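You operate a simulated robot arm through the tools that you are given. There is no shell and no other tool.

You are at the controls of a simulated robot arm. One attempt, no reset.

Task
Rinse the turnip and the potato and put them in the colander.
Fine: all mud off; tap off; leave the other one.
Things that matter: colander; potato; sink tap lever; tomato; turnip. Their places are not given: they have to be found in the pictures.

Only the result counts: the job must be done as asked and must still hold three seconds after the hand-in. Knocking over, shifting, dropping, spilling or breaking anything else fails it.

Robot
A 7-joint arm with a two-finger parallel gripper, fixed in place. Base frame: the origin is on the floor under the middle of its stand, x ahead of it, y to its left, z up. Lengths are in m, angles in degrees, forces in N, time in s.
It reaches about 1.147 m from its shoulder. Its first joint turns from -166.0 to 166.0 degrees. Payload 3.43 kg.
Tool frame: the origin (TCP) lies between the finger pads and is the grasp point; the fingertips stand 0.03 m ahead of it; z points along the fingers, y is the line along which they close. The gripper opens to 0.094 m. The fingers are 0.028 m wide and 0.01 m thick; the gripper's body (0.05 by 0.096 m) begins 0.055 m behind the TCP.
Orientation is that of the tool frame in the base frame, as a unit quaternion [x, y, z, w]. With the fingers straight down and closing along the base's y, the tool's x points along the base's -x, its y along +y and its z along -z.

Tools
- The arm moves only by the tool arm_command. Its argument "series" is a list of rows, each a list of 7 numbers: the shift along the tool's x, y, z in units of 200 mm (1.0 is 200 mm), then the turn, a rotation vector about the tool's x, y, z in units of 180 degrees (1.0 is 180 degrees), then the gripper command, from -1 (shut) to 1 (fully open), values between in proportion. In form: [[tx, ty, tz, rx, ry, rz, hand], ...]. A call has 1 to 20 rows; each row is the pose to reach, as a shift and turn from the pose commanded when the call began, along the tool's axes at that moment. A call with a number of a shift or a turn outside -1 to 1 is refused whole. Rows are played at 5 a second. More than 0.05 m and 8.6 degrees between two rows, or a gripper value outside its range, and nothing of the call is played. A pose out of reach is approached as far as the arm can. The call stops where the force on the tool passes 40 N (or 10 N more than at its start, if that is more) or the arm is blocked; 0.2 s more then pass. Each finger travels about 0.045 m/s and halts on what it meets, pressing with about 43 N; the grip force reading is that of the motor and also rises with nothing between the fingers. The clock runs only during rows and for 0.2 s after the last one: add rows that repeat a pose to give the fingers time. It gives the time, the measured TCP pose, the force on the tool (base axes), the opening and the grip force at its end, in the units of the frame above (readings bear some noise), with the torque about the TCP (base axes, N m) and any sound that the robot's microphone picked up, and new pictures: "show" is both (left out), scene, wrist or none.
- Cameras (640 x 400 px; columns grow to the right, rows downward): "scene" is fixed at [0.2209, -0.6508, 1.5402]; the picture's right is [0.77, -0.64, 0.00], its down [-0.27, -0.33, -0.91] and it looks along [0.58, 0.70, -0.42] (base axes); focal length 332 px, centre (320, 200). "wrist" rides on the gripper at [0.076, 0.014, -0.103] in the tool frame; the picture's right is [-0.18, 0.98, 0.00], its down [-0.75, -0.14, -0.64] and it looks along [-0.63, -0.12, 0.77] (tool axes); focal length 243 px, centre (320, 200).
- measure_at(camera, pixels): there is no depth. For up to 12 entries [column, row, z] of the newest picture of that camera ("zoom" is the newest enlarged one), the place [x, y] in the base frame at which the ray of that pixel passes the height z, good to about 0.002 m. It takes no simulated time.
- close_up(camera, box): a new picture of the part [left, top, right, bottom] of that camera's present view, enlarged. It takes no simulated time.
- job_done(): hands the job in; it is judged then, once.

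Leave the gripper open and the arm clear of the work at the hand-in unless told otherwise.

The tools are called as a command line: name --pt "numbers of a row" for each row, then --argument value for the rest, lists and objects as JSON in quotes. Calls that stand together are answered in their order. arm_command: Moves the arm, as the interface text tells. Its arguments: {"type":"object","properties":{"series":{"type":"array","items":{"type":"array","items":{"type":"number"}}},"show":{"type":"string","enum":["both","scene","wrist","none"]}},"required":["series"]} The other tools are called the same way: measure_at (camera, pixels) gives the place at which the rays of pixels pass given heights; close_up (camera, box) takes an enlarged picture of a part of a camera's view; job_done () hands the job in.

At the start:

```text
clock: 0.0
tool_pos: [0.5571, 0.0658, 1.4171]
orientation: [0.0, 1.0, 0.0, 0.0]
force: [0.0, -0.1, 0.1]
torque: [0.02, -0.01, 0.01]
grip_width: 0.094
grasp_force: 0.0
```

scene: 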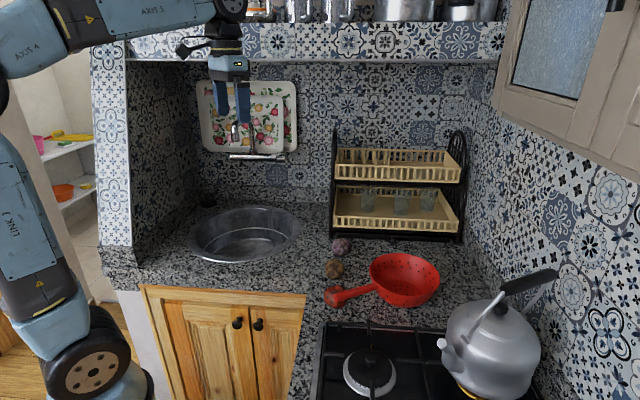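
wrist: 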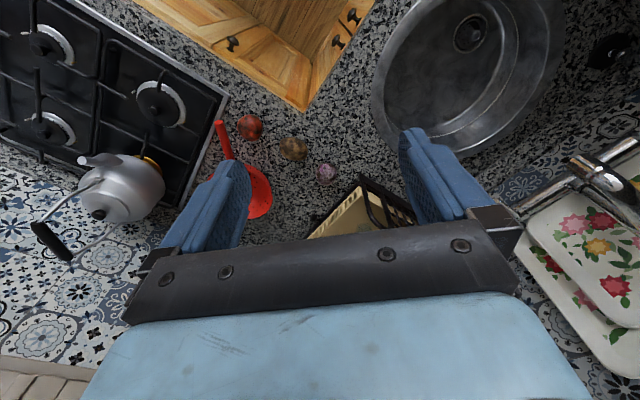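

I see the sink on the left with a wall tap above it at about (255,150). The red colander is near (405,280), and three round vegetables sit at about (341,246), (335,268) and (333,295). I'll enlarge these parts first.

close_up --camera "scene" --box '[300, 220, 460, 320]'

close_up --camera "scene" --box '[170, 70, 330, 170]'

close_up --camera "wrist" --box '[200, 90, 360, 190]'

close_up --camera "wrist" --box '[480, 100, 640, 200]'

```text
4.00 times, centred on (380, 270) of scene
```

zoom: 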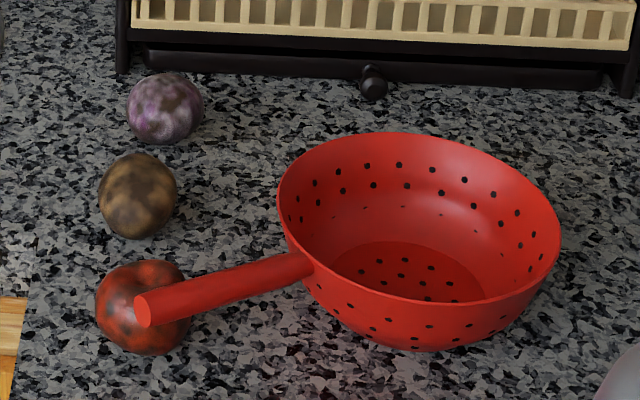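

```text
4.00 times, centred on (250, 120) of scene
```

zoom: 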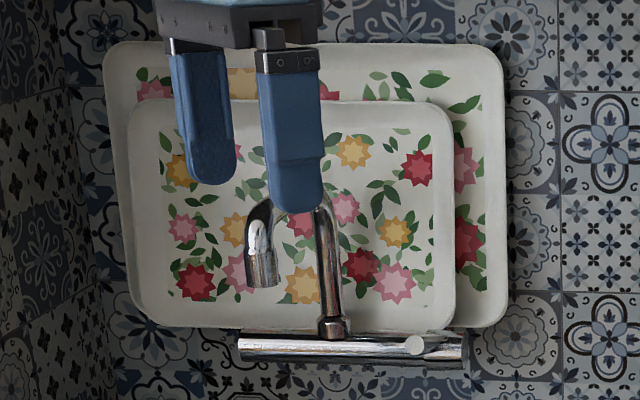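

```text
4.00 times, centred on (280, 140) of wrist
```

zoom: 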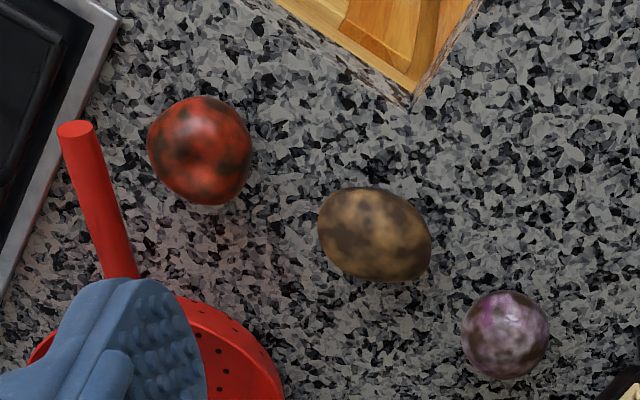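

```text
4.00 times, centred on (560, 150) of wrist
```

zoom: 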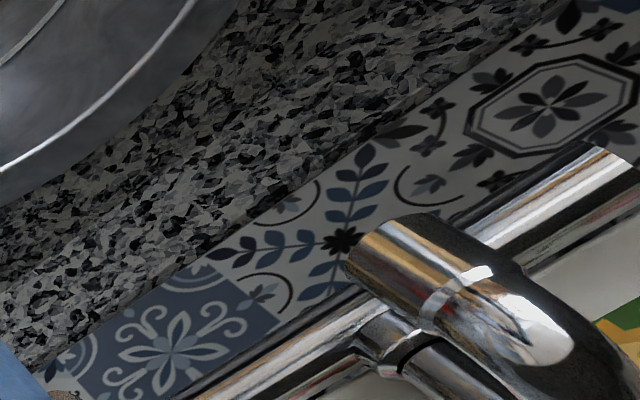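

In the enlargements, top to bottom, I see a purple turnip, a brown potato and a red tomato, all with dark mud. To get the counter height I'll match rays from both cameras on the turnip and the potato.

measure_at --camera "scene" --pixels '[[341.5, 247, 0.8], [341.5, 247, 0.9], [341.5, 247, 1.0], [334.5, 268.75, 0.8], [334.5, 268.75, 0.9], [334.5, 268.75, 1.0], [335.75, 296.75, 0.8], [335.75, 296.75, 0.9], [335.75, 296.75, 1.0]]'

measure_at --camera "wrist" --pixels '[[326.25, 173.75, 0.8], [326.25, 173.75, 0.9], [326.25, 173.75, 1.0], [293.75, 148.75, 0.8], [293.75, 148.75, 0.9], [293.75, 148.75, 1.0], [250, 127.5, 0.8], [250, 127.5, 0.9], [250, 127.5, 1.0]]'

```text
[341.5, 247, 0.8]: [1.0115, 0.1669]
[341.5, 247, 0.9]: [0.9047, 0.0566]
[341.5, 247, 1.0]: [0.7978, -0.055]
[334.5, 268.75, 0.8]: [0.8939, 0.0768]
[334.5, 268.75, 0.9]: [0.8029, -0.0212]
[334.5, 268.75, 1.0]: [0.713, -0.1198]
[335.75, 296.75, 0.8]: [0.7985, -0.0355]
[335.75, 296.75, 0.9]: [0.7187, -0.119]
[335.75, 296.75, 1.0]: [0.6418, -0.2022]
```

```text
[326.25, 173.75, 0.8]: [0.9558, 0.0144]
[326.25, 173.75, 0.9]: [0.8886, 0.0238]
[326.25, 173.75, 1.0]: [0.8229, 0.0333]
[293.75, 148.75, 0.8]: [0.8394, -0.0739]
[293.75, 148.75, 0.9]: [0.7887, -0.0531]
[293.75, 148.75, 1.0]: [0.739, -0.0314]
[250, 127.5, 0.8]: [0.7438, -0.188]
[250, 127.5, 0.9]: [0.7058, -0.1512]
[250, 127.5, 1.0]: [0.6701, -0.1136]
```

By matching, the vegetable centres lie near z≈0.927, so the counter is at about z≈0.90. Next I'll measure the sink rim, colander and counter edges in the scene view, and the tap parts at several heights.

measure_at --camera "scene" --pixels '[[188, 237, 0.9], [300, 228, 0.9], [240, 263, 0.9], [245, 206, 0.9], [140, 287, 0.9], [305, 295, 0.9], [360, 290, 0.9], [439, 285, 0.95], [370, 268, 0.95], [332, 237, 0.9], [324, 322, 0.9], [465, 243, 0.9]]'

measure_at --camera "scene" --pixels '[[235.5, 140, 1.1], [235.5, 140, 1.2], [235.5, 140, 1.3], [253, 152, 1.1], [253, 152, 1.2], [253, 152, 1.3], [273, 156, 1.1], [273, 156, 1.2], [273, 156, 1.3], [230, 156, 1.1], [230, 156, 1.2], [230, 156, 1.3]]'

close_up --camera "wrist" --box '[540, 120, 640, 220]'

```text
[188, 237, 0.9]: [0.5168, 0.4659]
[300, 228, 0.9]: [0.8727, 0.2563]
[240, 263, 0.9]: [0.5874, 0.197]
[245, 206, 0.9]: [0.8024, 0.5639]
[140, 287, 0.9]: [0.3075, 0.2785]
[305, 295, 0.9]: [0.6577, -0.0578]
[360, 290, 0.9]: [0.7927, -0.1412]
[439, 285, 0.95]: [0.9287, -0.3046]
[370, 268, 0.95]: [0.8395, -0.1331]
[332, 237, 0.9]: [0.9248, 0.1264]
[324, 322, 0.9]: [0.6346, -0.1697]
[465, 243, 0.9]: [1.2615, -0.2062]
```

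```text
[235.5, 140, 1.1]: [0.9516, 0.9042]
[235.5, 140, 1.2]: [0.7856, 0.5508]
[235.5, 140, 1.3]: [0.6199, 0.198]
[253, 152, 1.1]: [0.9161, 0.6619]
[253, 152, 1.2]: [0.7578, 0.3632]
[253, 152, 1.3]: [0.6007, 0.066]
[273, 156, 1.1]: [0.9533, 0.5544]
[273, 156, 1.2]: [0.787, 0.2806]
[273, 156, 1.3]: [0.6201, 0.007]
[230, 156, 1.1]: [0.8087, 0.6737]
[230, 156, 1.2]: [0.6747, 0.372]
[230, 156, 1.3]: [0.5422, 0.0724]
```

```text
4.00 times, centred on (590, 170) of wrist
```

zoom: 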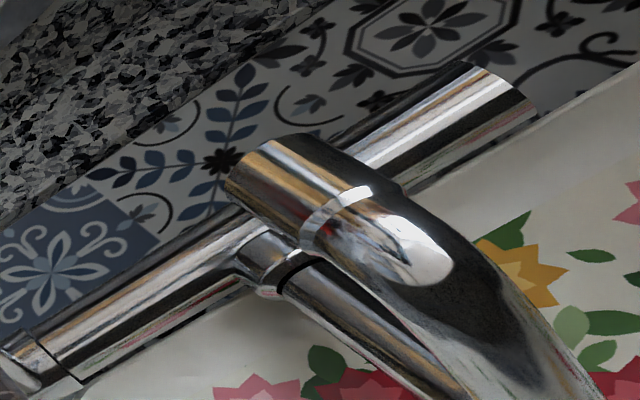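

The tap body is a bar with the spout rising from its middle. The lever seems to be at the bar's right end in the scene view, which is lower left in the wrist view. I'll enlarge there and get the outlet rays.

close_up --camera "wrist" --box '[470, 170, 550, 220]'

close_up --camera "scene" --box '[220, 120, 300, 170]'

measure_at --camera "wrist" --pixels '[[575.5, 167, 1.1], [575.5, 167, 1.2], [575.5, 167, 1.3], [515, 212, 1.1], [515, 212, 1.2], [515, 212, 1.3], [640, 145, 1.1], [640, 145, 1.2], [640, 145, 1.3]]'

```text
8.00 times, centred on (510, 195) of wrist
```

zoom: 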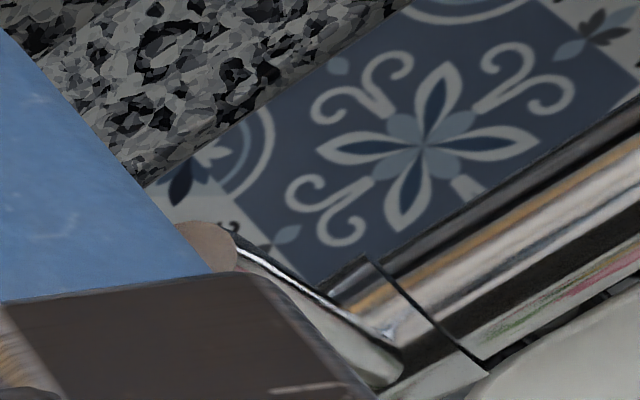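

```text
8.00 times, centred on (260, 145) of scene
```

zoom: 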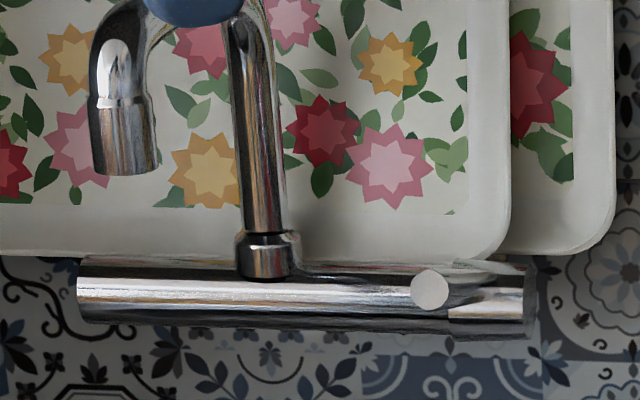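

```text
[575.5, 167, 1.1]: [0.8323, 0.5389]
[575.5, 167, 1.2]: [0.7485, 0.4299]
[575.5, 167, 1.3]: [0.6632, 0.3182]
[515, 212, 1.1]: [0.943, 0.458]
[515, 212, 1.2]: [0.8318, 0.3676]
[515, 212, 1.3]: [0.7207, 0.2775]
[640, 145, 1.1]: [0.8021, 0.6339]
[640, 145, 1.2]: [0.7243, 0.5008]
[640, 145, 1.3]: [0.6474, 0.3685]
```

The outlet triangulates to about (0.708, 0.378, 1.248), over the sink centre near (0.695, 0.37). The lever looks like a short rod sticking out from the bar's right end, with a round cap at scene (273.75,156). I'll enlarge it more and measure its cap.

close_up --camera "scene" --box '[260, 145, 292, 165]'

measure_at --camera "wrist" --pixels '[[495.6, 200.6, 1.1], [495.6, 200.6, 1.15], [495.6, 200.6, 1.2], [495.6, 200.6, 1.25], [520, 216, 1.1], [520, 216, 1.15], [520, 216, 1.2]]'

measure_at --camera "scene" --pixels '[[273.75, 156.25, 1.1], [273.75, 156.25, 1.15], [273.75, 156.25, 1.2], [273.75, 156.25, 1.25], [90, 375, 0.6], [90, 375, 0.8], [90, 375, 1.0]]'

```text
16.00 times, centred on (276, 155) of scene
```

zoom: 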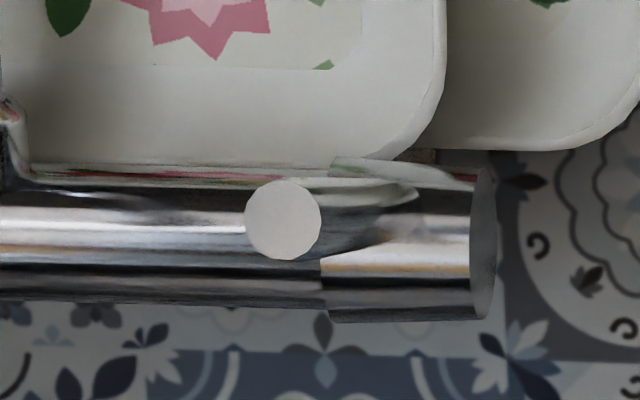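

```text
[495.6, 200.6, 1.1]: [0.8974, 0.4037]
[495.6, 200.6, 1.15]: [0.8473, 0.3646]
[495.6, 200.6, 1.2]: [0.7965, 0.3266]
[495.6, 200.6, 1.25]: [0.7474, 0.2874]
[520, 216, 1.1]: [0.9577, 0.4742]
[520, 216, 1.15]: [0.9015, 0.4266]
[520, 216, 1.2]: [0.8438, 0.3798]
```

```text
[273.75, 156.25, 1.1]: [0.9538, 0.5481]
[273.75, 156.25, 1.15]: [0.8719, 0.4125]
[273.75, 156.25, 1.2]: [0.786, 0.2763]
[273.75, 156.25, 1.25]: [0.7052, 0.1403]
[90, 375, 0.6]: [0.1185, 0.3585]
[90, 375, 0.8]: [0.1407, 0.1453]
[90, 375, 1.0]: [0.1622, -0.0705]
```

The lever tip is around (0.824, 0.343, 1.176). I'll measure the lever root and the spout base the same way to get the bar's axis.

measure_at --camera "wrist" --pixels '[[519.4, 216.9, 1.15], [519.4, 216.9, 1.2], [519.4, 216.9, 1.25], [577.5, 185, 1.15], [577.5, 185, 1.2], [577.5, 185, 1.25]]'

measure_at --camera "scene" --pixels '[[281.3, 154.7, 1.15], [281.3, 154.7, 1.2], [281.3, 154.7, 1.25], [253.4, 151.9, 1.15], [253.4, 151.9, 1.2], [253.4, 151.9, 1.25], [245, 206, 0.9], [215, 206, 0.9], [305, 204, 0.9]]'

```text
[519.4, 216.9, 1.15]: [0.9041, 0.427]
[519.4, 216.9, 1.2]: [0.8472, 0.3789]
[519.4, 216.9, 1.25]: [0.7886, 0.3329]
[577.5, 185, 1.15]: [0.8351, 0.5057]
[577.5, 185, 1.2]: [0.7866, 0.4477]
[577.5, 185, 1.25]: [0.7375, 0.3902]
```

```text
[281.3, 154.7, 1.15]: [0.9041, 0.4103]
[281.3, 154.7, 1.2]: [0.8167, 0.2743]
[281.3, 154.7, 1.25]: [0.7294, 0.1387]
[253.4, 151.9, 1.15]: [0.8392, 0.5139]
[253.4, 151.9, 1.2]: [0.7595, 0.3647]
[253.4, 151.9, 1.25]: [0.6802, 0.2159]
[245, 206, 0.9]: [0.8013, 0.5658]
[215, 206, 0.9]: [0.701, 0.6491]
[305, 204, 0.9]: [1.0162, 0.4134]
```

The lever is a rod about 0.1 m long from the bar's right end at about (0.913,0.433,1.143), pointing outward and slightly up. The bar runs along (0.77,-0.63). The tiled shelf overhead could limit the arm, so I'll look at where it and the left pillar stand.

close_up --camera "scene" --box '[80, 0, 400, 200]'

close_up --camera "scene" --box '[80, 200, 240, 300]'

close_up --camera "scene" --box '[380, 0, 640, 160]'

```text
2.00 times, centred on (240, 100) of scene
```

zoom: 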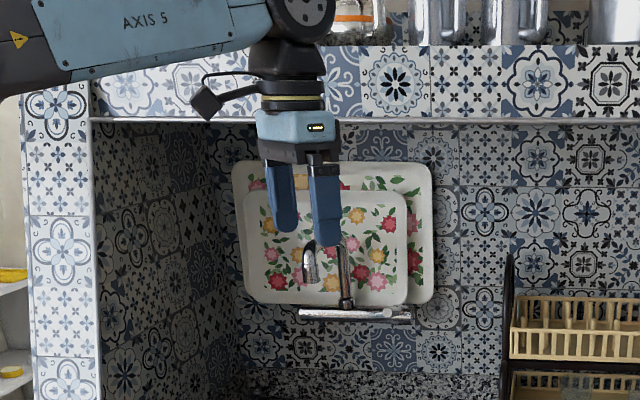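

```text
4.00 times, centred on (160, 250) of scene
```

zoom: 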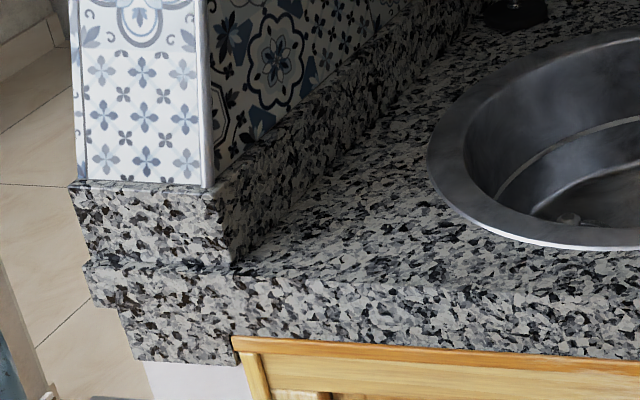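

```text
2.46 times, centred on (510, 80) of scene
```

zoom: 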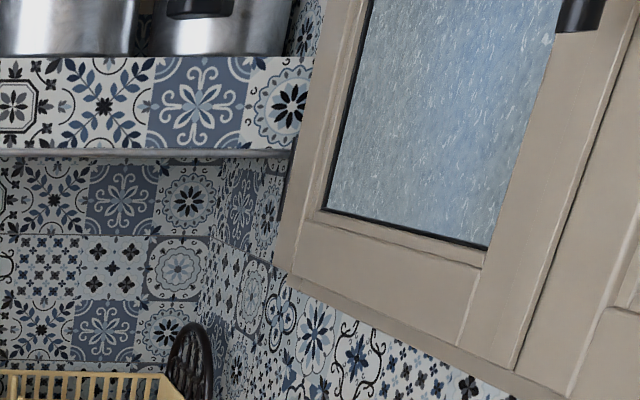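

The shelf front sits about 0.29 m out from the wall with its underside near z≈1.51. Anything at the tap should therefore be approached from the room side with the hand tilted. First I'll turn the hand to face the wall, a yaw of about 51°, at the present spot.

arm_command --pt "0 0 0 0 0 -0.04 1" --pt "0 0 0 0 0 -0.08 1" --pt "0 0 0 0 0 -0.12 1" --pt "0 0 0 0 0 -0.16 1" --pt "0 0 0 0 0 -0.2 1" --pt "0 0 0 0 0 -0.24 1" --pt "0 0 0 0 0 -0.282 1"

```text
clock: 1.6
tool_pos: [0.5569, 0.0661, 1.4152]
orientation: [-0.431, 0.903, 0.0, 0.0]
force: [0.4, 0.0, 0.3]
torque: [0.0, -0.04, 0.0]
grip_width: 0.0939
grasp_force: 0.0
```

scene: 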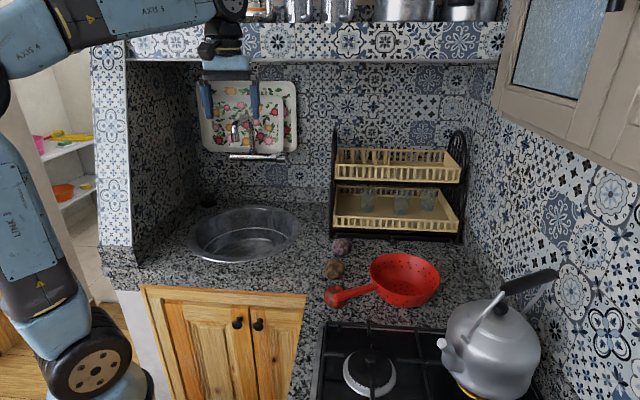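
wrist: 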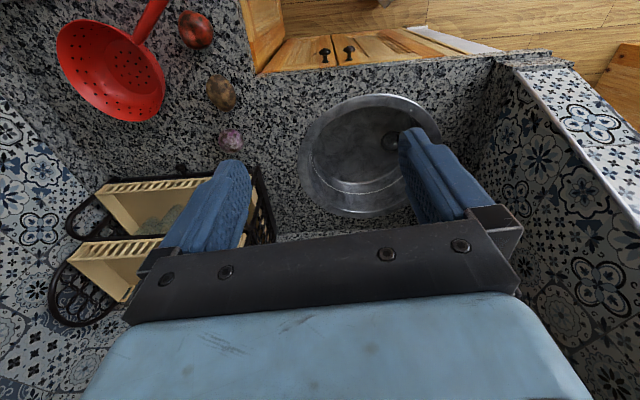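

Good view from here. I'll enlarge the colander and vegetables in the wrist picture to fix their positions.

close_up --camera "wrist" --box '[40, 0, 280, 150]'

close_up --camera "wrist" --box '[280, 70, 520, 220]'

```text
2.67 times, centred on (160, 75) of wrist
```

zoom: 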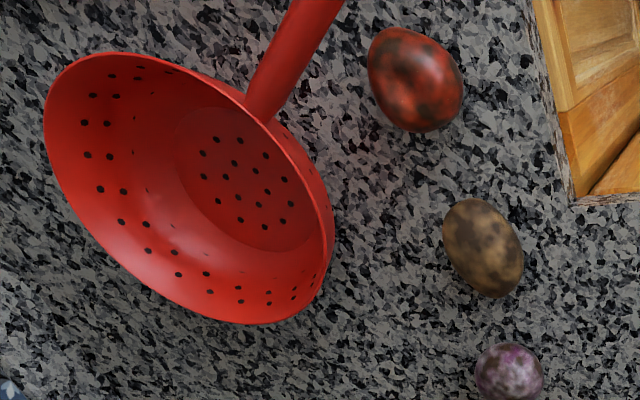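

```text
2.67 times, centred on (400, 145) of wrist
```

zoom: 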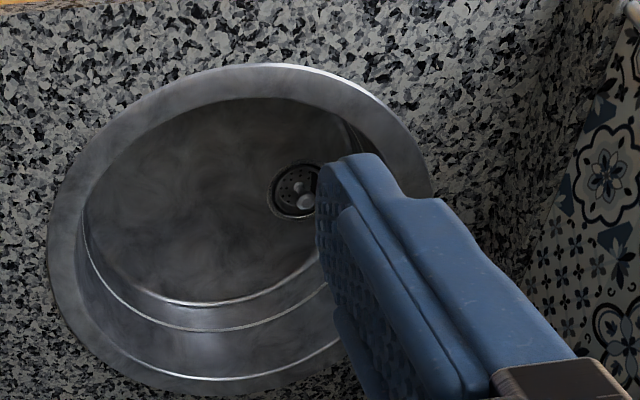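

I'll triangulate the colander rim centre, wrist (110.5,70.5) against scene (404.75,274.25), and recheck the vegetables.

measure_at --camera "wrist" --pixels '[[110.5, 70.5, 0.95], [110.5, 70.5, 1.0], [110.5, 70.5, 1.05], [230.9, 139.5, 0.9], [230.9, 139.5, 0.95], [221.1, 92.6, 0.9], [221.1, 92.6, 0.95], [195.6, 30, 0.9], [195.6, 30, 0.95]]'

measure_at --camera "scene" --pixels '[[404.75, 274.25, 0.95], [404.75, 274.25, 1.0], [404.75, 274.25, 1.05], [341.5, 247, 0.9], [341.5, 247, 0.95], [334.5, 268.75, 0.9], [334.5, 268.75, 0.95], [335.75, 296.75, 0.9], [335.75, 296.75, 0.95]]'

```text
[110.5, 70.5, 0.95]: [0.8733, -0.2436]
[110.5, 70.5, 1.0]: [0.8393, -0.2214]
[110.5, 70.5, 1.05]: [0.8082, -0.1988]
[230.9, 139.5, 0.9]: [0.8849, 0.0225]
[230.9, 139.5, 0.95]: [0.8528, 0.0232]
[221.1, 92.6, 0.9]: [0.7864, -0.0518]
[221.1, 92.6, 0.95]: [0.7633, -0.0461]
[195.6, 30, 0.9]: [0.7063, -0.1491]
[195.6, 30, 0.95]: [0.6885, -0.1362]
```

```text
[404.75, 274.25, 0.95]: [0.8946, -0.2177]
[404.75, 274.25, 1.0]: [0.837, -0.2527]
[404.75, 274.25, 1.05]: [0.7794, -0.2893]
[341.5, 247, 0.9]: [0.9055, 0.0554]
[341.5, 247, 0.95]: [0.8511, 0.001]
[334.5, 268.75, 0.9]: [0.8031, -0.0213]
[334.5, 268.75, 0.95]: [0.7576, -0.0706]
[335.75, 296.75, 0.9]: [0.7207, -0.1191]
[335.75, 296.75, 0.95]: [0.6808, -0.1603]
```

Estimates so far:
- Colander rim centre: (0.861,-0.234,0.975), radius about 0.096.
- Turnip: (0.868,0.023,0.93).
- Potato: (0.775,-0.049,0.928).

Now I'll pitch the hand 45° up toward the wall and move forward and down to look at the tap from the front.

arm_command --pt "-0.12 0 0.12 0 -0.031 0 1" --pt "-0.24 0 0.24 0 -0.0625 0 1" --pt "-0.36 0 0.36 0 -0.094 0 1" --pt "-0.48 0 0.48 0 -0.125 0 1" --pt "-0.6 0 0.6 0 -0.156 0 1" --pt "-0.72 0 0.72 0 -0.1875 0 1" --pt "-0.84 0 0.84 0 -0.219 0 1" --pt "-0.96 0 0.96 0 -0.25 0 1"

```text
clock: 3.4
tool_pos: [0.6784, 0.2145, 1.2219]
orientation: [-0.396, 0.834, 0.165, 0.347]
force: [-0.8, 0.2, -0.1]
torque: [0.01, -0.04, -0.03]
grip_width: 0.094
grasp_force: 0.1
```

scene: 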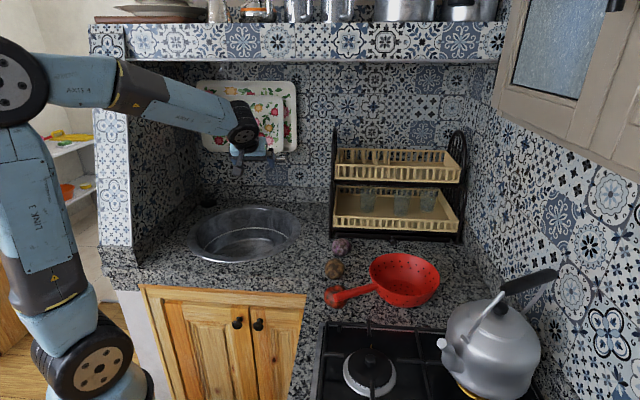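
wrist: 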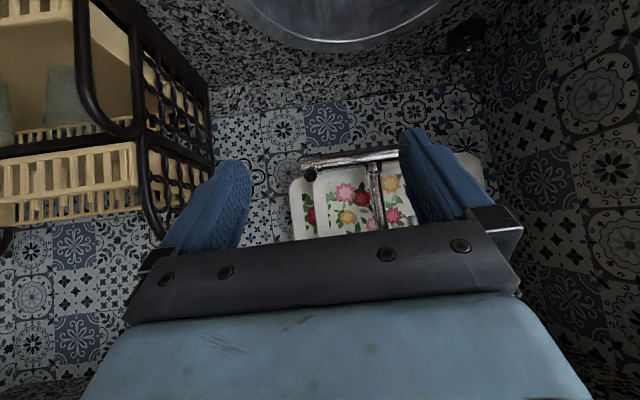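

I see the tap bar in the wrist view (upside down) around (310–400,160), with the dark-capped lever near (310,175). I'll enlarge it.

close_up --camera "wrist" --box '[280, 130, 440, 230]'

close_up --camera "wrist" --box '[290, 145, 350, 185]'

close_up --camera "scene" --box '[180, 80, 340, 180]'

```text
4.00 times, centred on (360, 180) of wrist
```

zoom: 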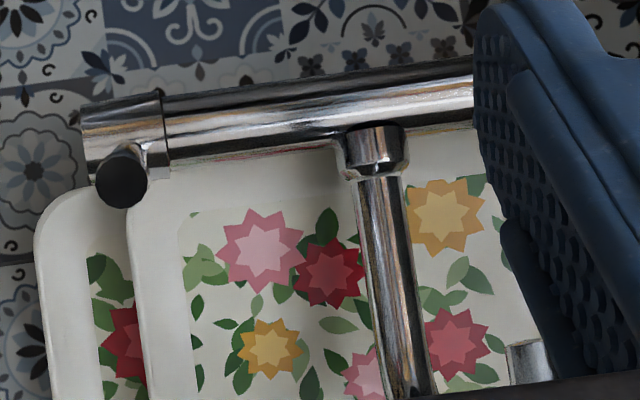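

```text
10.00 times, centred on (320, 165) of wrist
```

zoom: 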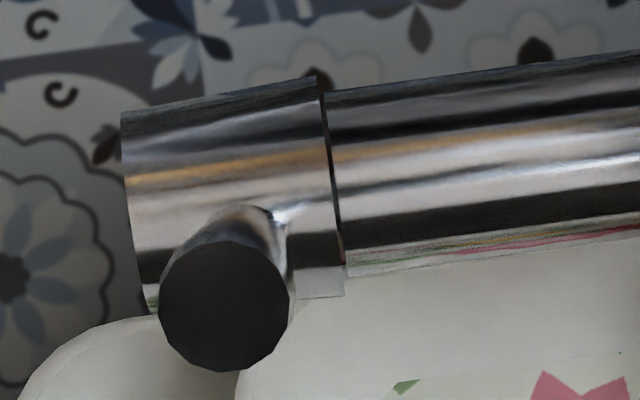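

```text
4.00 times, centred on (260, 130) of scene
```

zoom: 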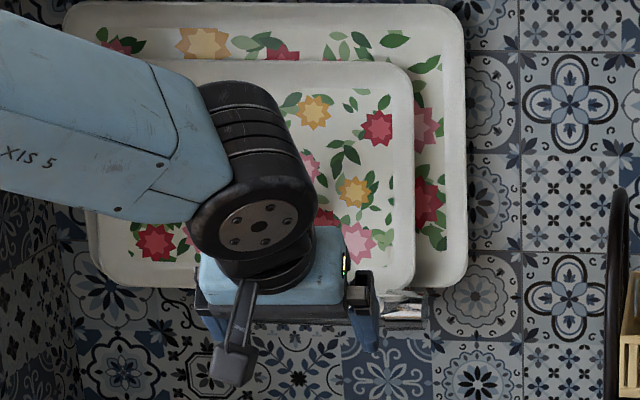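

I'll measure the lever tip (310.5,175.5), root (314,166.5), collar and outlet from this pose.

measure_at --camera "wrist" --pixels '[[310.5, 175.5, 1.15], [310.5, 175.5, 1.175], [310.5, 175.5, 1.2], [314, 166.5, 1.13], [314, 166.5, 1.15], [314, 166.5, 1.17], [412.5, 220, 1.24], [412.5, 220, 1.25], [412.5, 220, 1.26], [375, 168, 1.15], [375, 168, 1.16], [375, 168, 1.17]]'

measure_at --camera "scene" --pixels '[[273.75, 156.25, 1.16], [273.75, 156.25, 1.17], [273.75, 156.25, 1.18], [273.75, 156.25, 1.19], [235.6, 141.25, 1.24], [235.6, 141.25, 1.25], [235.6, 141.25, 1.26], [253.4, 151.9, 1.15], [253.4, 151.9, 1.16], [253.4, 151.9, 1.17]]'

```text
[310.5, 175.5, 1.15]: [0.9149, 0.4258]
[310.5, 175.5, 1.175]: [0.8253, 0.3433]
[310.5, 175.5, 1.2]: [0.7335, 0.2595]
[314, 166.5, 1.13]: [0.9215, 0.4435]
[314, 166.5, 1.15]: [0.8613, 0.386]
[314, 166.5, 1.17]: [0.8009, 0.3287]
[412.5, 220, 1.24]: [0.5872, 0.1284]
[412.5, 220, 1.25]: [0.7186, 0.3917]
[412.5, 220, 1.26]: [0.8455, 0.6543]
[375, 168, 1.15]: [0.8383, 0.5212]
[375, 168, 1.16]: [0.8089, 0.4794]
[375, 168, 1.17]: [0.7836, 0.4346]
```

```text
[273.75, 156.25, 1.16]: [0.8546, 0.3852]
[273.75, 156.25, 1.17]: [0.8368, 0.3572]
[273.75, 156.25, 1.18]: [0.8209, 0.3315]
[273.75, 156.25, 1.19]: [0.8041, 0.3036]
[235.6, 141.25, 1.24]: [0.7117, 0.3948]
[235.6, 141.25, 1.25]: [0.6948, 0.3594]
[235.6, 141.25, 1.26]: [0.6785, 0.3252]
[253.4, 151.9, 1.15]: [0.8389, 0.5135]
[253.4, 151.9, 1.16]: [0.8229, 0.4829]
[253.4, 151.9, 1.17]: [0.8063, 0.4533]
```

The measurements agree well: lever tip (0.827,0.344,1.175), outlet (0.700,0.366,1.248). The lever hinges about the bar near z≈1.13, 0.14 m behind the tip. I'll move forward so the open fingers stand astride the lever tip, short of it.

arm_command --pt "-0.1 -0.04 0.1 0 0 0 1" --pt "-0.2 -0.09 0.2 0 0 0 1" --pt "-0.32 -0.15 0.32 0 0 0 1" --pt "-0.44 -0.1675 0.44 0 0 0 1" --pt "-0.54 -0.1675 0.54 0 0 0 1" --pt "-0.587 -0.1675 0.587 0 0 0 1"

```text
clock: 4.8
tool_pos: [0.8088, 0.3215, 1.2245]
orientation: [-0.396, 0.835, 0.165, 0.346]
force: [0.5, -0.7, 0.0]
torque: [-0.03, -0.01, -0.01]
grip_width: 0.0938
grasp_force: 0.0
```

scene: 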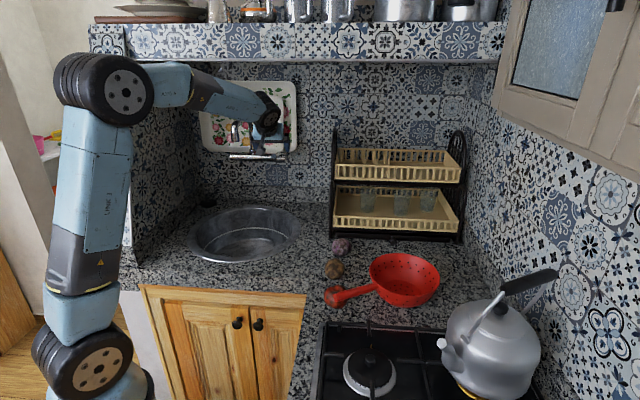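
wrist: 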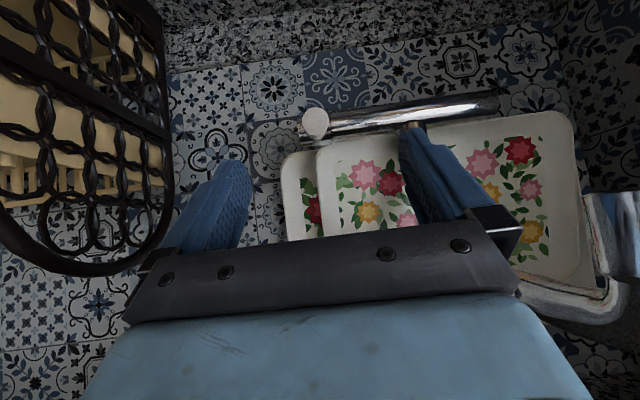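

The lever cap is centred between the fingers at (315,122). I'll advance 0.078 m along the fingers so the pads straddle the rod.

arm_command --pt "0 0 0.1 0 0 0 1" --pt "0 0 0.2 0 0 0 1" --pt "0 0 0.3 0 0 0 1" --pt "0 0 0.39 0 0 0 1" --show "wrist"

```text
clock: 5.8
tool_pos: [0.8441, 0.3646, 1.1685]
orientation: [-0.396, 0.835, 0.164, 0.346]
force: [0.2, 0.6, 1.0]
torque: [-0.01, 0.01, -0.01]
grip_width: 0.0943
grasp_force: 0.1
```

wrist: 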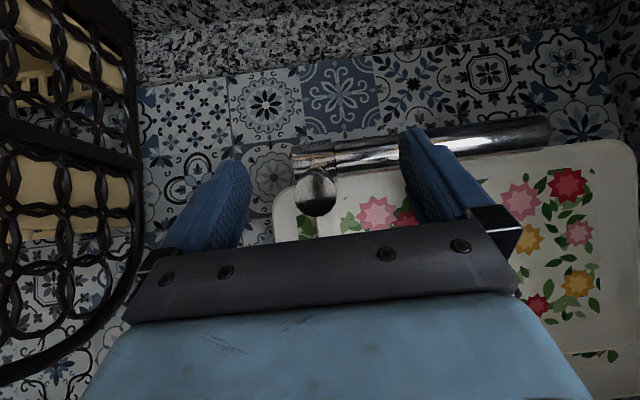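

The rod tip sits at (316,195), between the pads. I'll close on it.

arm_command --pt "0 0 0 0 0 0 -1" --pt "0 0 0 0 0 0 -1" --pt "0 0 0 0 0 0 -1" --pt "0 0 0 0 0 0 -1" --pt "0 0 0 0 0 0 -1" --pt "0 0 0 0 0 0 -1" --pt "0 0 0 0 0 0 -1" --show "wrist"

```text
clock: 7.4
tool_pos: [0.8465, 0.3631, 1.1688]
orientation: [-0.394, 0.836, 0.163, 0.346]
force: [8.0, -6.1, -0.3]
torque: [-0.42, -0.55, -2.45]
grip_width: 0.0276
grasp_force: 44.8
```

wrist: 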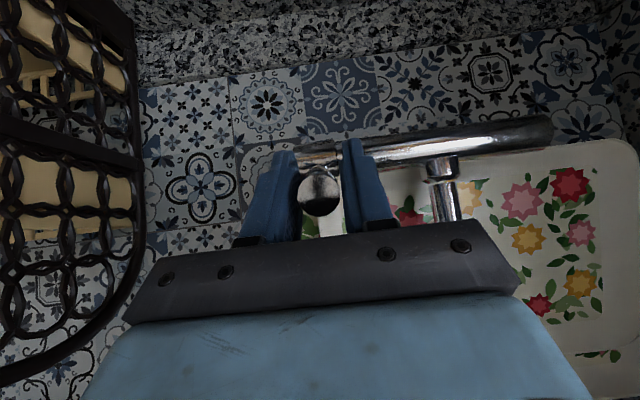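

The grip stopped at 0.0276 with a sideways force of about 10 N. I'll enlarge to check what the fingers touch.

close_up --camera "wrist" --box '[240, 120, 400, 220]'

close_up --camera "scene" --box '[220, 80, 340, 170]'

```text
4.00 times, centred on (320, 170) of wrist
```

zoom: 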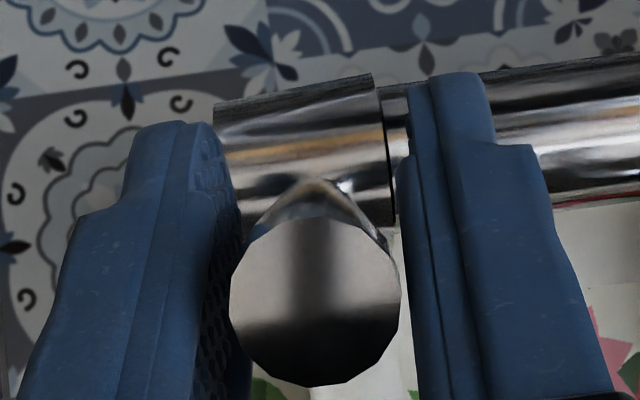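

```text
4.44 times, centred on (280, 125) of scene
```

zoom: 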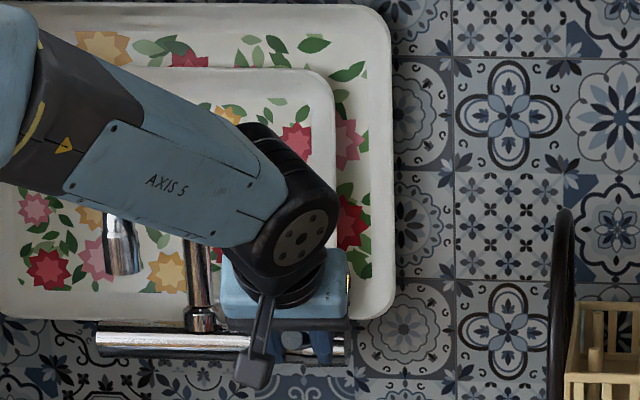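

The rod is gripped near its tip. I'll try lifting it about 10° along its arc around the bar and watch the force and the spout.

arm_command --pt "-0.032 0 -0.01 0 0.0185 0 -1" --pt "-0.064 0 -0.022 0 0.037 0 -1" --pt "-0.095 0 -0.035 0 0.0556 0 -1" --pt "-0.095 0 -0.035 0 0.0556 0 -1"

```text
clock: 8.4
tool_pos: [0.8523, 0.3684, 1.1865]
orientation: [-0.408, 0.863, 0.128, 0.27]
force: [14.4, -16.5, -12.7]
torque: [-1.63, -0.02, -2.42]
grip_width: 0.0276
grasp_force: 44.8
```

scene: 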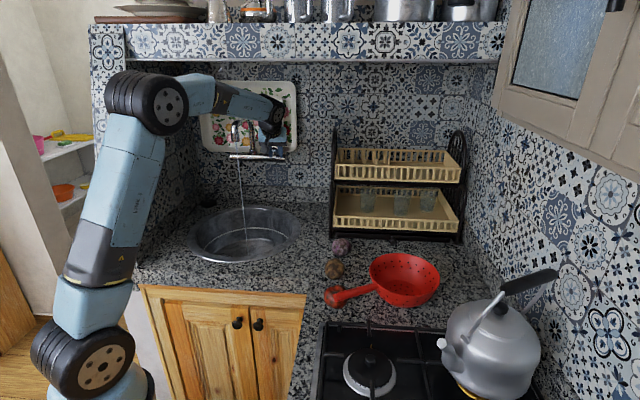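
wrist: 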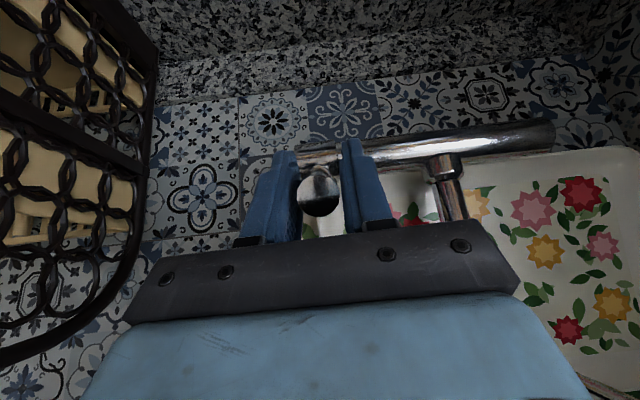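

Water now runs in a thin stream from the spout (scene column ~243), so lifting opens the tap. I'll lift about 12° more for a fuller stream.

arm_command --pt "-0.038 0 -0.012 0 0.015 0 -1" --pt "-0.076 0 -0.026 0 0.03 0 -1" --pt "-0.114 0 -0.04 0 0.045 0 -1" --pt "-0.114 0 -0.04 0 0.045 0 -1"

close_up --camera "scene" --box '[180, 110, 340, 270]'

```text
clock: 9.5
tool_pos: [0.8614, 0.3791, 1.2049]
orientation: [-0.415, 0.88, 0.098, 0.21]
force: [15.0, 1.5, -7.9]
torque: [-0.69, -1.05, -1.78]
grip_width: 0.026
grasp_force: 44.7
stopped in row 4: the force on the tool passed its limit at 40 N (the readings are from after the stop); the commanded pose is now the measured one
```

scene: 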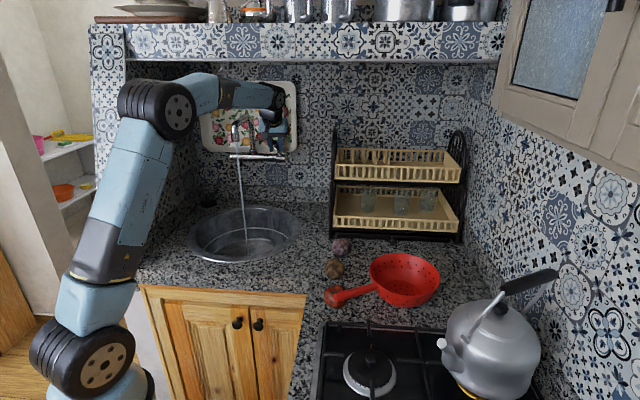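
wrist: 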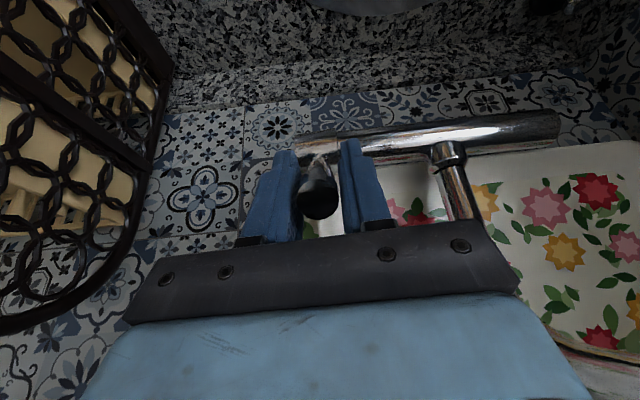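

```text
2.50 times, centred on (260, 190) of scene
```

zoom: 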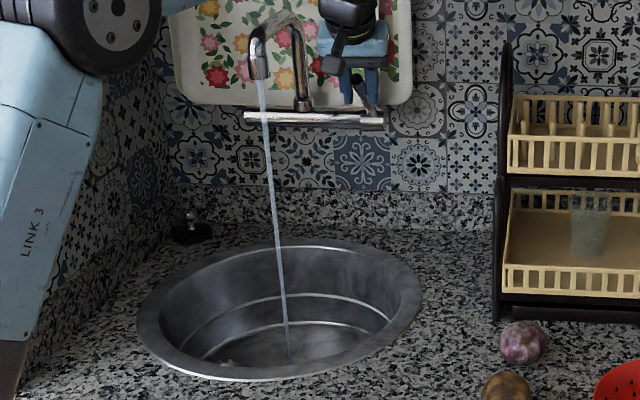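

A good stream now falls into the sink. I'll open the fingers to let go of the lever, then back off along the finger direction.

arm_command --pt "0 0 0 0 0 0 0.5" --pt "0 0 0 0 0 0 0.5" --pt "0 0 0 0 0 0 0.5" --pt "0 0 0 0 0 0 0.5"

```text
clock: 10.5
tool_pos: [0.8588, 0.3814, 1.2072]
orientation: [-0.416, 0.879, 0.098, 0.21]
force: [0.3, -0.1, -0.3]
torque: [-0.01, 0.01, 0.0]
grip_width: 0.0705
grasp_force: 0.1
```

scene: 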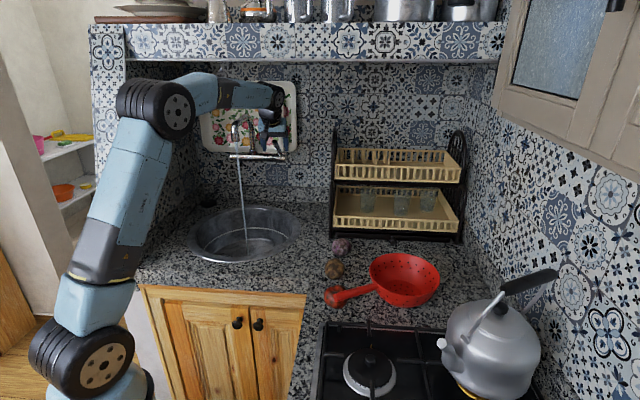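
wrist: 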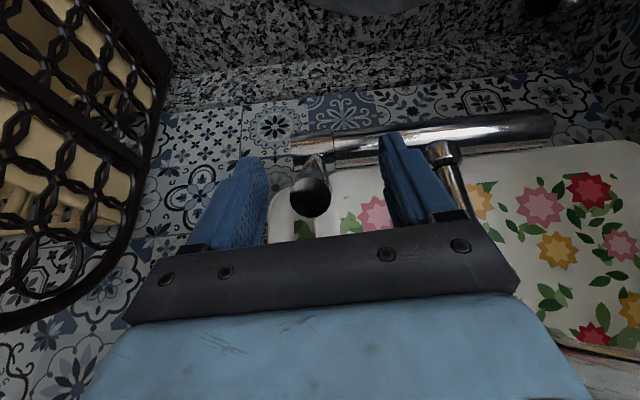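

The lever stays up and the water keeps running. I'll back straight out toward the room, about 0.22 m horizontally.

arm_command --pt "0.1 0 -0.05 0 0 0 0.6" --pt "0.22 0 -0.11 0 0 0 0.6" --pt "0.36 0 -0.182 0 0 0 0.6" --pt "0.5 0 -0.252 0 0 0 0.6" --pt "0.64 0 -0.323 0 0 0 1" --pt "0.78 0 -0.394 0 0 0 1" --pt "0.9 0 -0.455 0 0 0 1" --pt "0.98 0 -0.495 0 0 0 1"

close_up --camera "scene" --box '[180, 110, 340, 210]'

```text
clock: 12.3
tool_pos: [0.7241, 0.2112, 1.2077]
orientation: [-0.416, 0.879, 0.098, 0.21]
force: [0.4, 0.0, 0.3]
torque: [0.0, 0.0, 0.01]
grip_width: 0.0939
grasp_force: 0.0
```

scene: 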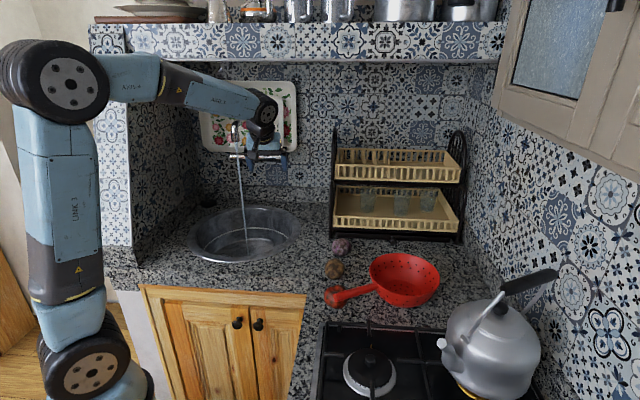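
wrist: 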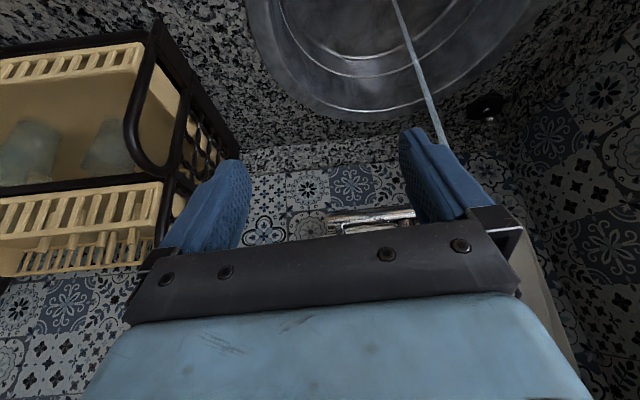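

```text
4.00 times, centred on (260, 160) of scene
```

zoom: 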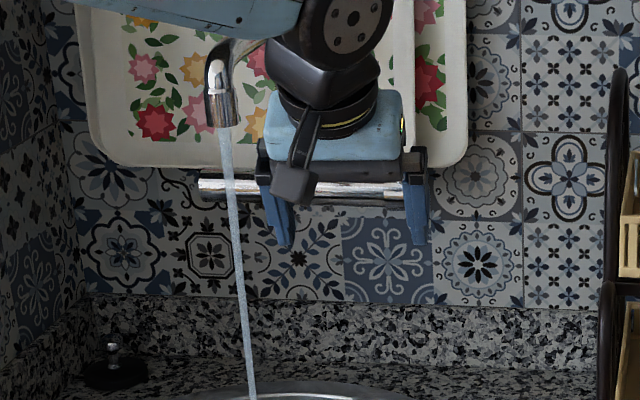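

The water is steady and the lever is clear. Now toward the turnip: first a sideways move with the fingers turning straight down, staying on the room side of the rack.

arm_command --pt "0.062 -0.15 -0.032 0 0.03 0 1" --pt "0.125 -0.3 -0.064 0 0.06 0 1" --pt "0.187 -0.45 -0.095 0 0.09 0 1" --pt "0.25 -0.6 -0.127 0 0.12 0 1" --pt "0.312 -0.75 -0.158 0 0.149 0 1" --show "wrist"

```text
clock: 13.5
tool_pos: [0.7911, 0.0612, 1.2093]
orientation: [-0.427, 0.904, -0.001, -0.002]
force: [0.2, 0.8, 0.3]
torque: [-0.04, 0.0, 0.02]
grip_width: 0.094
grasp_force: 0.0
```

wrist: 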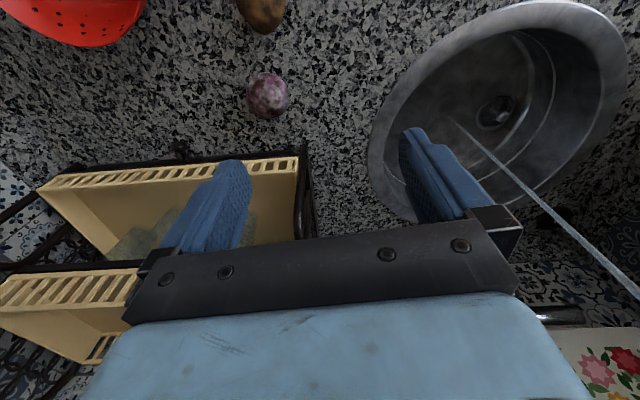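

I see the turnip at wrist (268,95), with the rack front behind it. I'll measure the turnip, the potato and the rack's front edge here.

close_up --camera "wrist" --box '[200, 40, 360, 140]'

measure_at --camera "wrist" --pixels '[[268, 95, 0.92], [268, 95, 0.93], [268, 95, 0.94], [263, 10, 0.93], [300, 157, 1.0], [300, 157, 1.1], [200, 170, 1.0]]'

```text
4.00 times, centred on (280, 90) of wrist
```

zoom: 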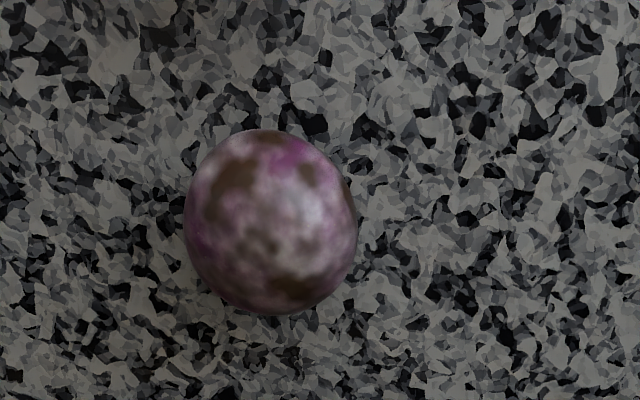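

```text
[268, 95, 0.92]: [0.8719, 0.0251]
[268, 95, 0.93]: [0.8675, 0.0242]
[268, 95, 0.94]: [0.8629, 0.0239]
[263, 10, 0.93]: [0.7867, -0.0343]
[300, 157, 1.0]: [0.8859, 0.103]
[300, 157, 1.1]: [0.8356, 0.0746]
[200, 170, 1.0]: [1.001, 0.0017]
```

The turnip is confirmed at about (0.8675,0.0245). I'll check how far the rack trays stick out toward the hand's path by comparing both views.

close_up --camera "scene" --box '[300, 120, 480, 250]'

close_up --camera "wrist" --box '[0, 130, 320, 330]'

```text
3.08 times, centred on (390, 185) of scene
```

zoom: 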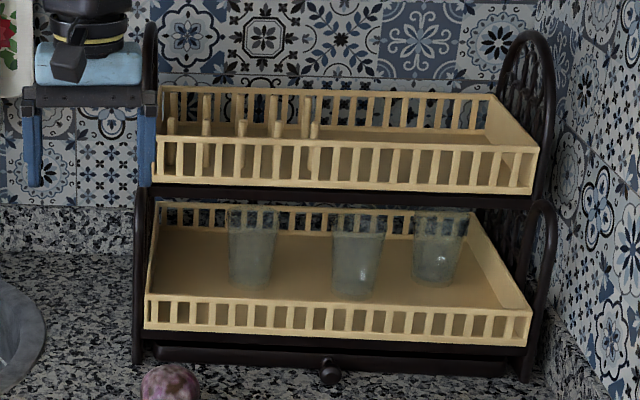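

```text
2.00 times, centred on (160, 230) of wrist
```

zoom: 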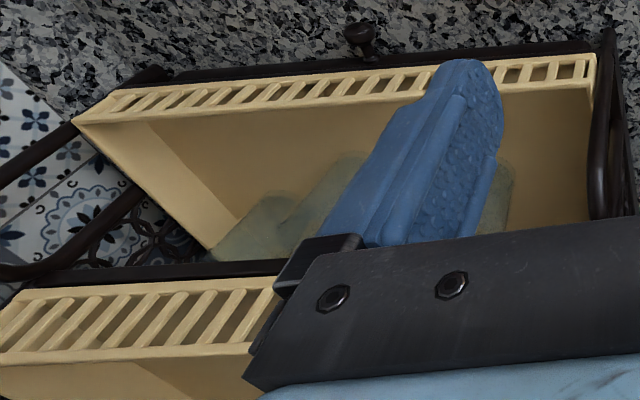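

I'll measure the lower tray's front corner: scene (334.2,216.2) against wrist (297.5,157.5).

measure_at --camera "scene" --pixels '[[334.2, 216.2, 0.95], [334.2, 216.2, 1.0], [334.2, 216.2, 1.05], [333.5, 165, 1.1], [333.5, 165, 1.15], [333.5, 165, 1.2], [393, 240, 0.92]]'

measure_at --camera "wrist" --pixels '[[297.5, 157.5, 0.95], [297.5, 157.5, 1.0], [297.5, 157.5, 1.05], [142, 273, 1.1], [142, 273, 1.15], [142, 273, 1.2], [181, 148, 0.92], [181, 148, 0.94]]'

```text
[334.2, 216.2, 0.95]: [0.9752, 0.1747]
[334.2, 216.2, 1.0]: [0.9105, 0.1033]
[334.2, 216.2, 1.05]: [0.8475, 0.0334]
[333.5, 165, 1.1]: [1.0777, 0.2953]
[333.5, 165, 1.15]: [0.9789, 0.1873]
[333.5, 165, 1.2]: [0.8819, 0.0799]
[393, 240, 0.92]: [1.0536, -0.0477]
```

```text
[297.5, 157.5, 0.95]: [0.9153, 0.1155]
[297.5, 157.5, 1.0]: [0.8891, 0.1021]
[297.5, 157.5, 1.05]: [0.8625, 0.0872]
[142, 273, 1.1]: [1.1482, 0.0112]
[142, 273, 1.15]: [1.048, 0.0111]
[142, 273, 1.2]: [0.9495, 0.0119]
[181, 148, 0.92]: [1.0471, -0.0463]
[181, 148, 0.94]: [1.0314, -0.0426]
```

The line I picked was the tray's lower edge, so I'll redo it with the top rims: lower tray wrist (299,172.5), upper tray wrist (125,302).

measure_at --camera "wrist" --pixels '[[299, 172.5, 0.95], [299, 172.5, 1.0], [299, 172.5, 1.05], [125, 302, 1.1], [125, 302, 1.15], [125, 302, 1.2]]'

measure_at --camera "scene" --pixels '[[336.4, 165.5, 1.1], [336.4, 165.5, 1.15], [336.4, 165.5, 1.2], [460.8, 168, 1.1], [460.8, 168, 1.15], [460.8, 168, 1.2]]'

```text
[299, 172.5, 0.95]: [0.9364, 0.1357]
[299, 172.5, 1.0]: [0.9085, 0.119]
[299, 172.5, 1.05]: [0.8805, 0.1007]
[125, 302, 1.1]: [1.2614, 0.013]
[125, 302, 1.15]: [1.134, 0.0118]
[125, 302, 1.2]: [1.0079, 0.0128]
```

```text
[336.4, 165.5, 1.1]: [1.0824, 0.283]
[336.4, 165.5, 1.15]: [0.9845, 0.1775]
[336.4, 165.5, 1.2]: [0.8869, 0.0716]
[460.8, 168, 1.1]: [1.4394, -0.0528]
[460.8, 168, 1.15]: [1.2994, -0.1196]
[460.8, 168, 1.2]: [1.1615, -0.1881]
```

Both rack trays end at about n≈0.68, and the hand over the turnip is at n≈0.57, so there's room. I'll move above the turnip and descend to z≈1.04.

arm_command --pt "-0.034 -0.137 0 0 0 0 1" --pt "-0.068 -0.274 0 0 0 0 1" --pt "-0.101 -0.4115 0.05 0 0 0 1" --pt "-0.101 -0.4115 0.2 0 0 0 1" --pt "-0.101 -0.4115 0.4 0 0 0 1" --pt "-0.101 -0.4115 0.6 0 0 0 1" --pt "-0.101 -0.4115 0.8 0 0 0 1" --pt "-0.101 -0.4115 0.845 0 0 0 1"

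```text
clock: 15.3
tool_pos: [0.8662, 0.0234, 1.0367]
orientation: [-0.427, 0.904, -0.001, 0.0]
force: [-0.3, -1.0, 0.1]
torque: [-0.04, -0.03, 0.02]
grip_width: 0.094
grasp_force: 0.1
```

scene: 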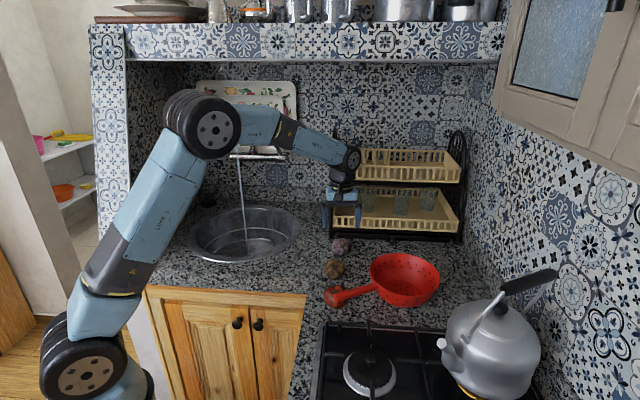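
wrist: 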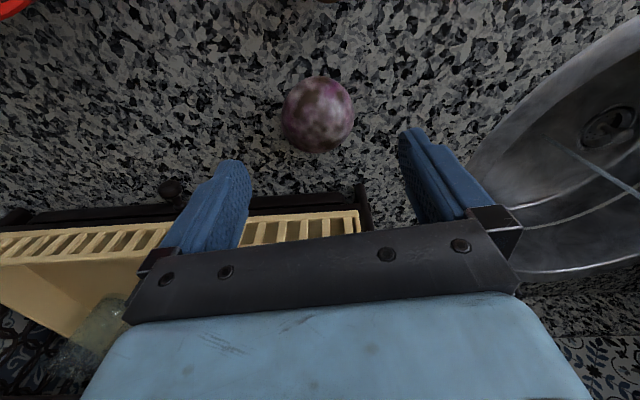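

The turnip is at wrist (318,114), well centred. I'll measure it once more before going down.

measure_at --camera "wrist" --pixels '[[318, 114, 0.93], [318, 114, 0.935], [282, 113, 0.93], [354, 115, 0.93], [316, 77, 0.93], [320, 152, 0.93]]'

```text
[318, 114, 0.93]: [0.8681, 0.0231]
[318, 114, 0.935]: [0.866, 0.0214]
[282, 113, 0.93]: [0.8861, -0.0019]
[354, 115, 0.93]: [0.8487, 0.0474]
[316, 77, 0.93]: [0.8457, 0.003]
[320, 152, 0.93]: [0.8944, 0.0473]
```

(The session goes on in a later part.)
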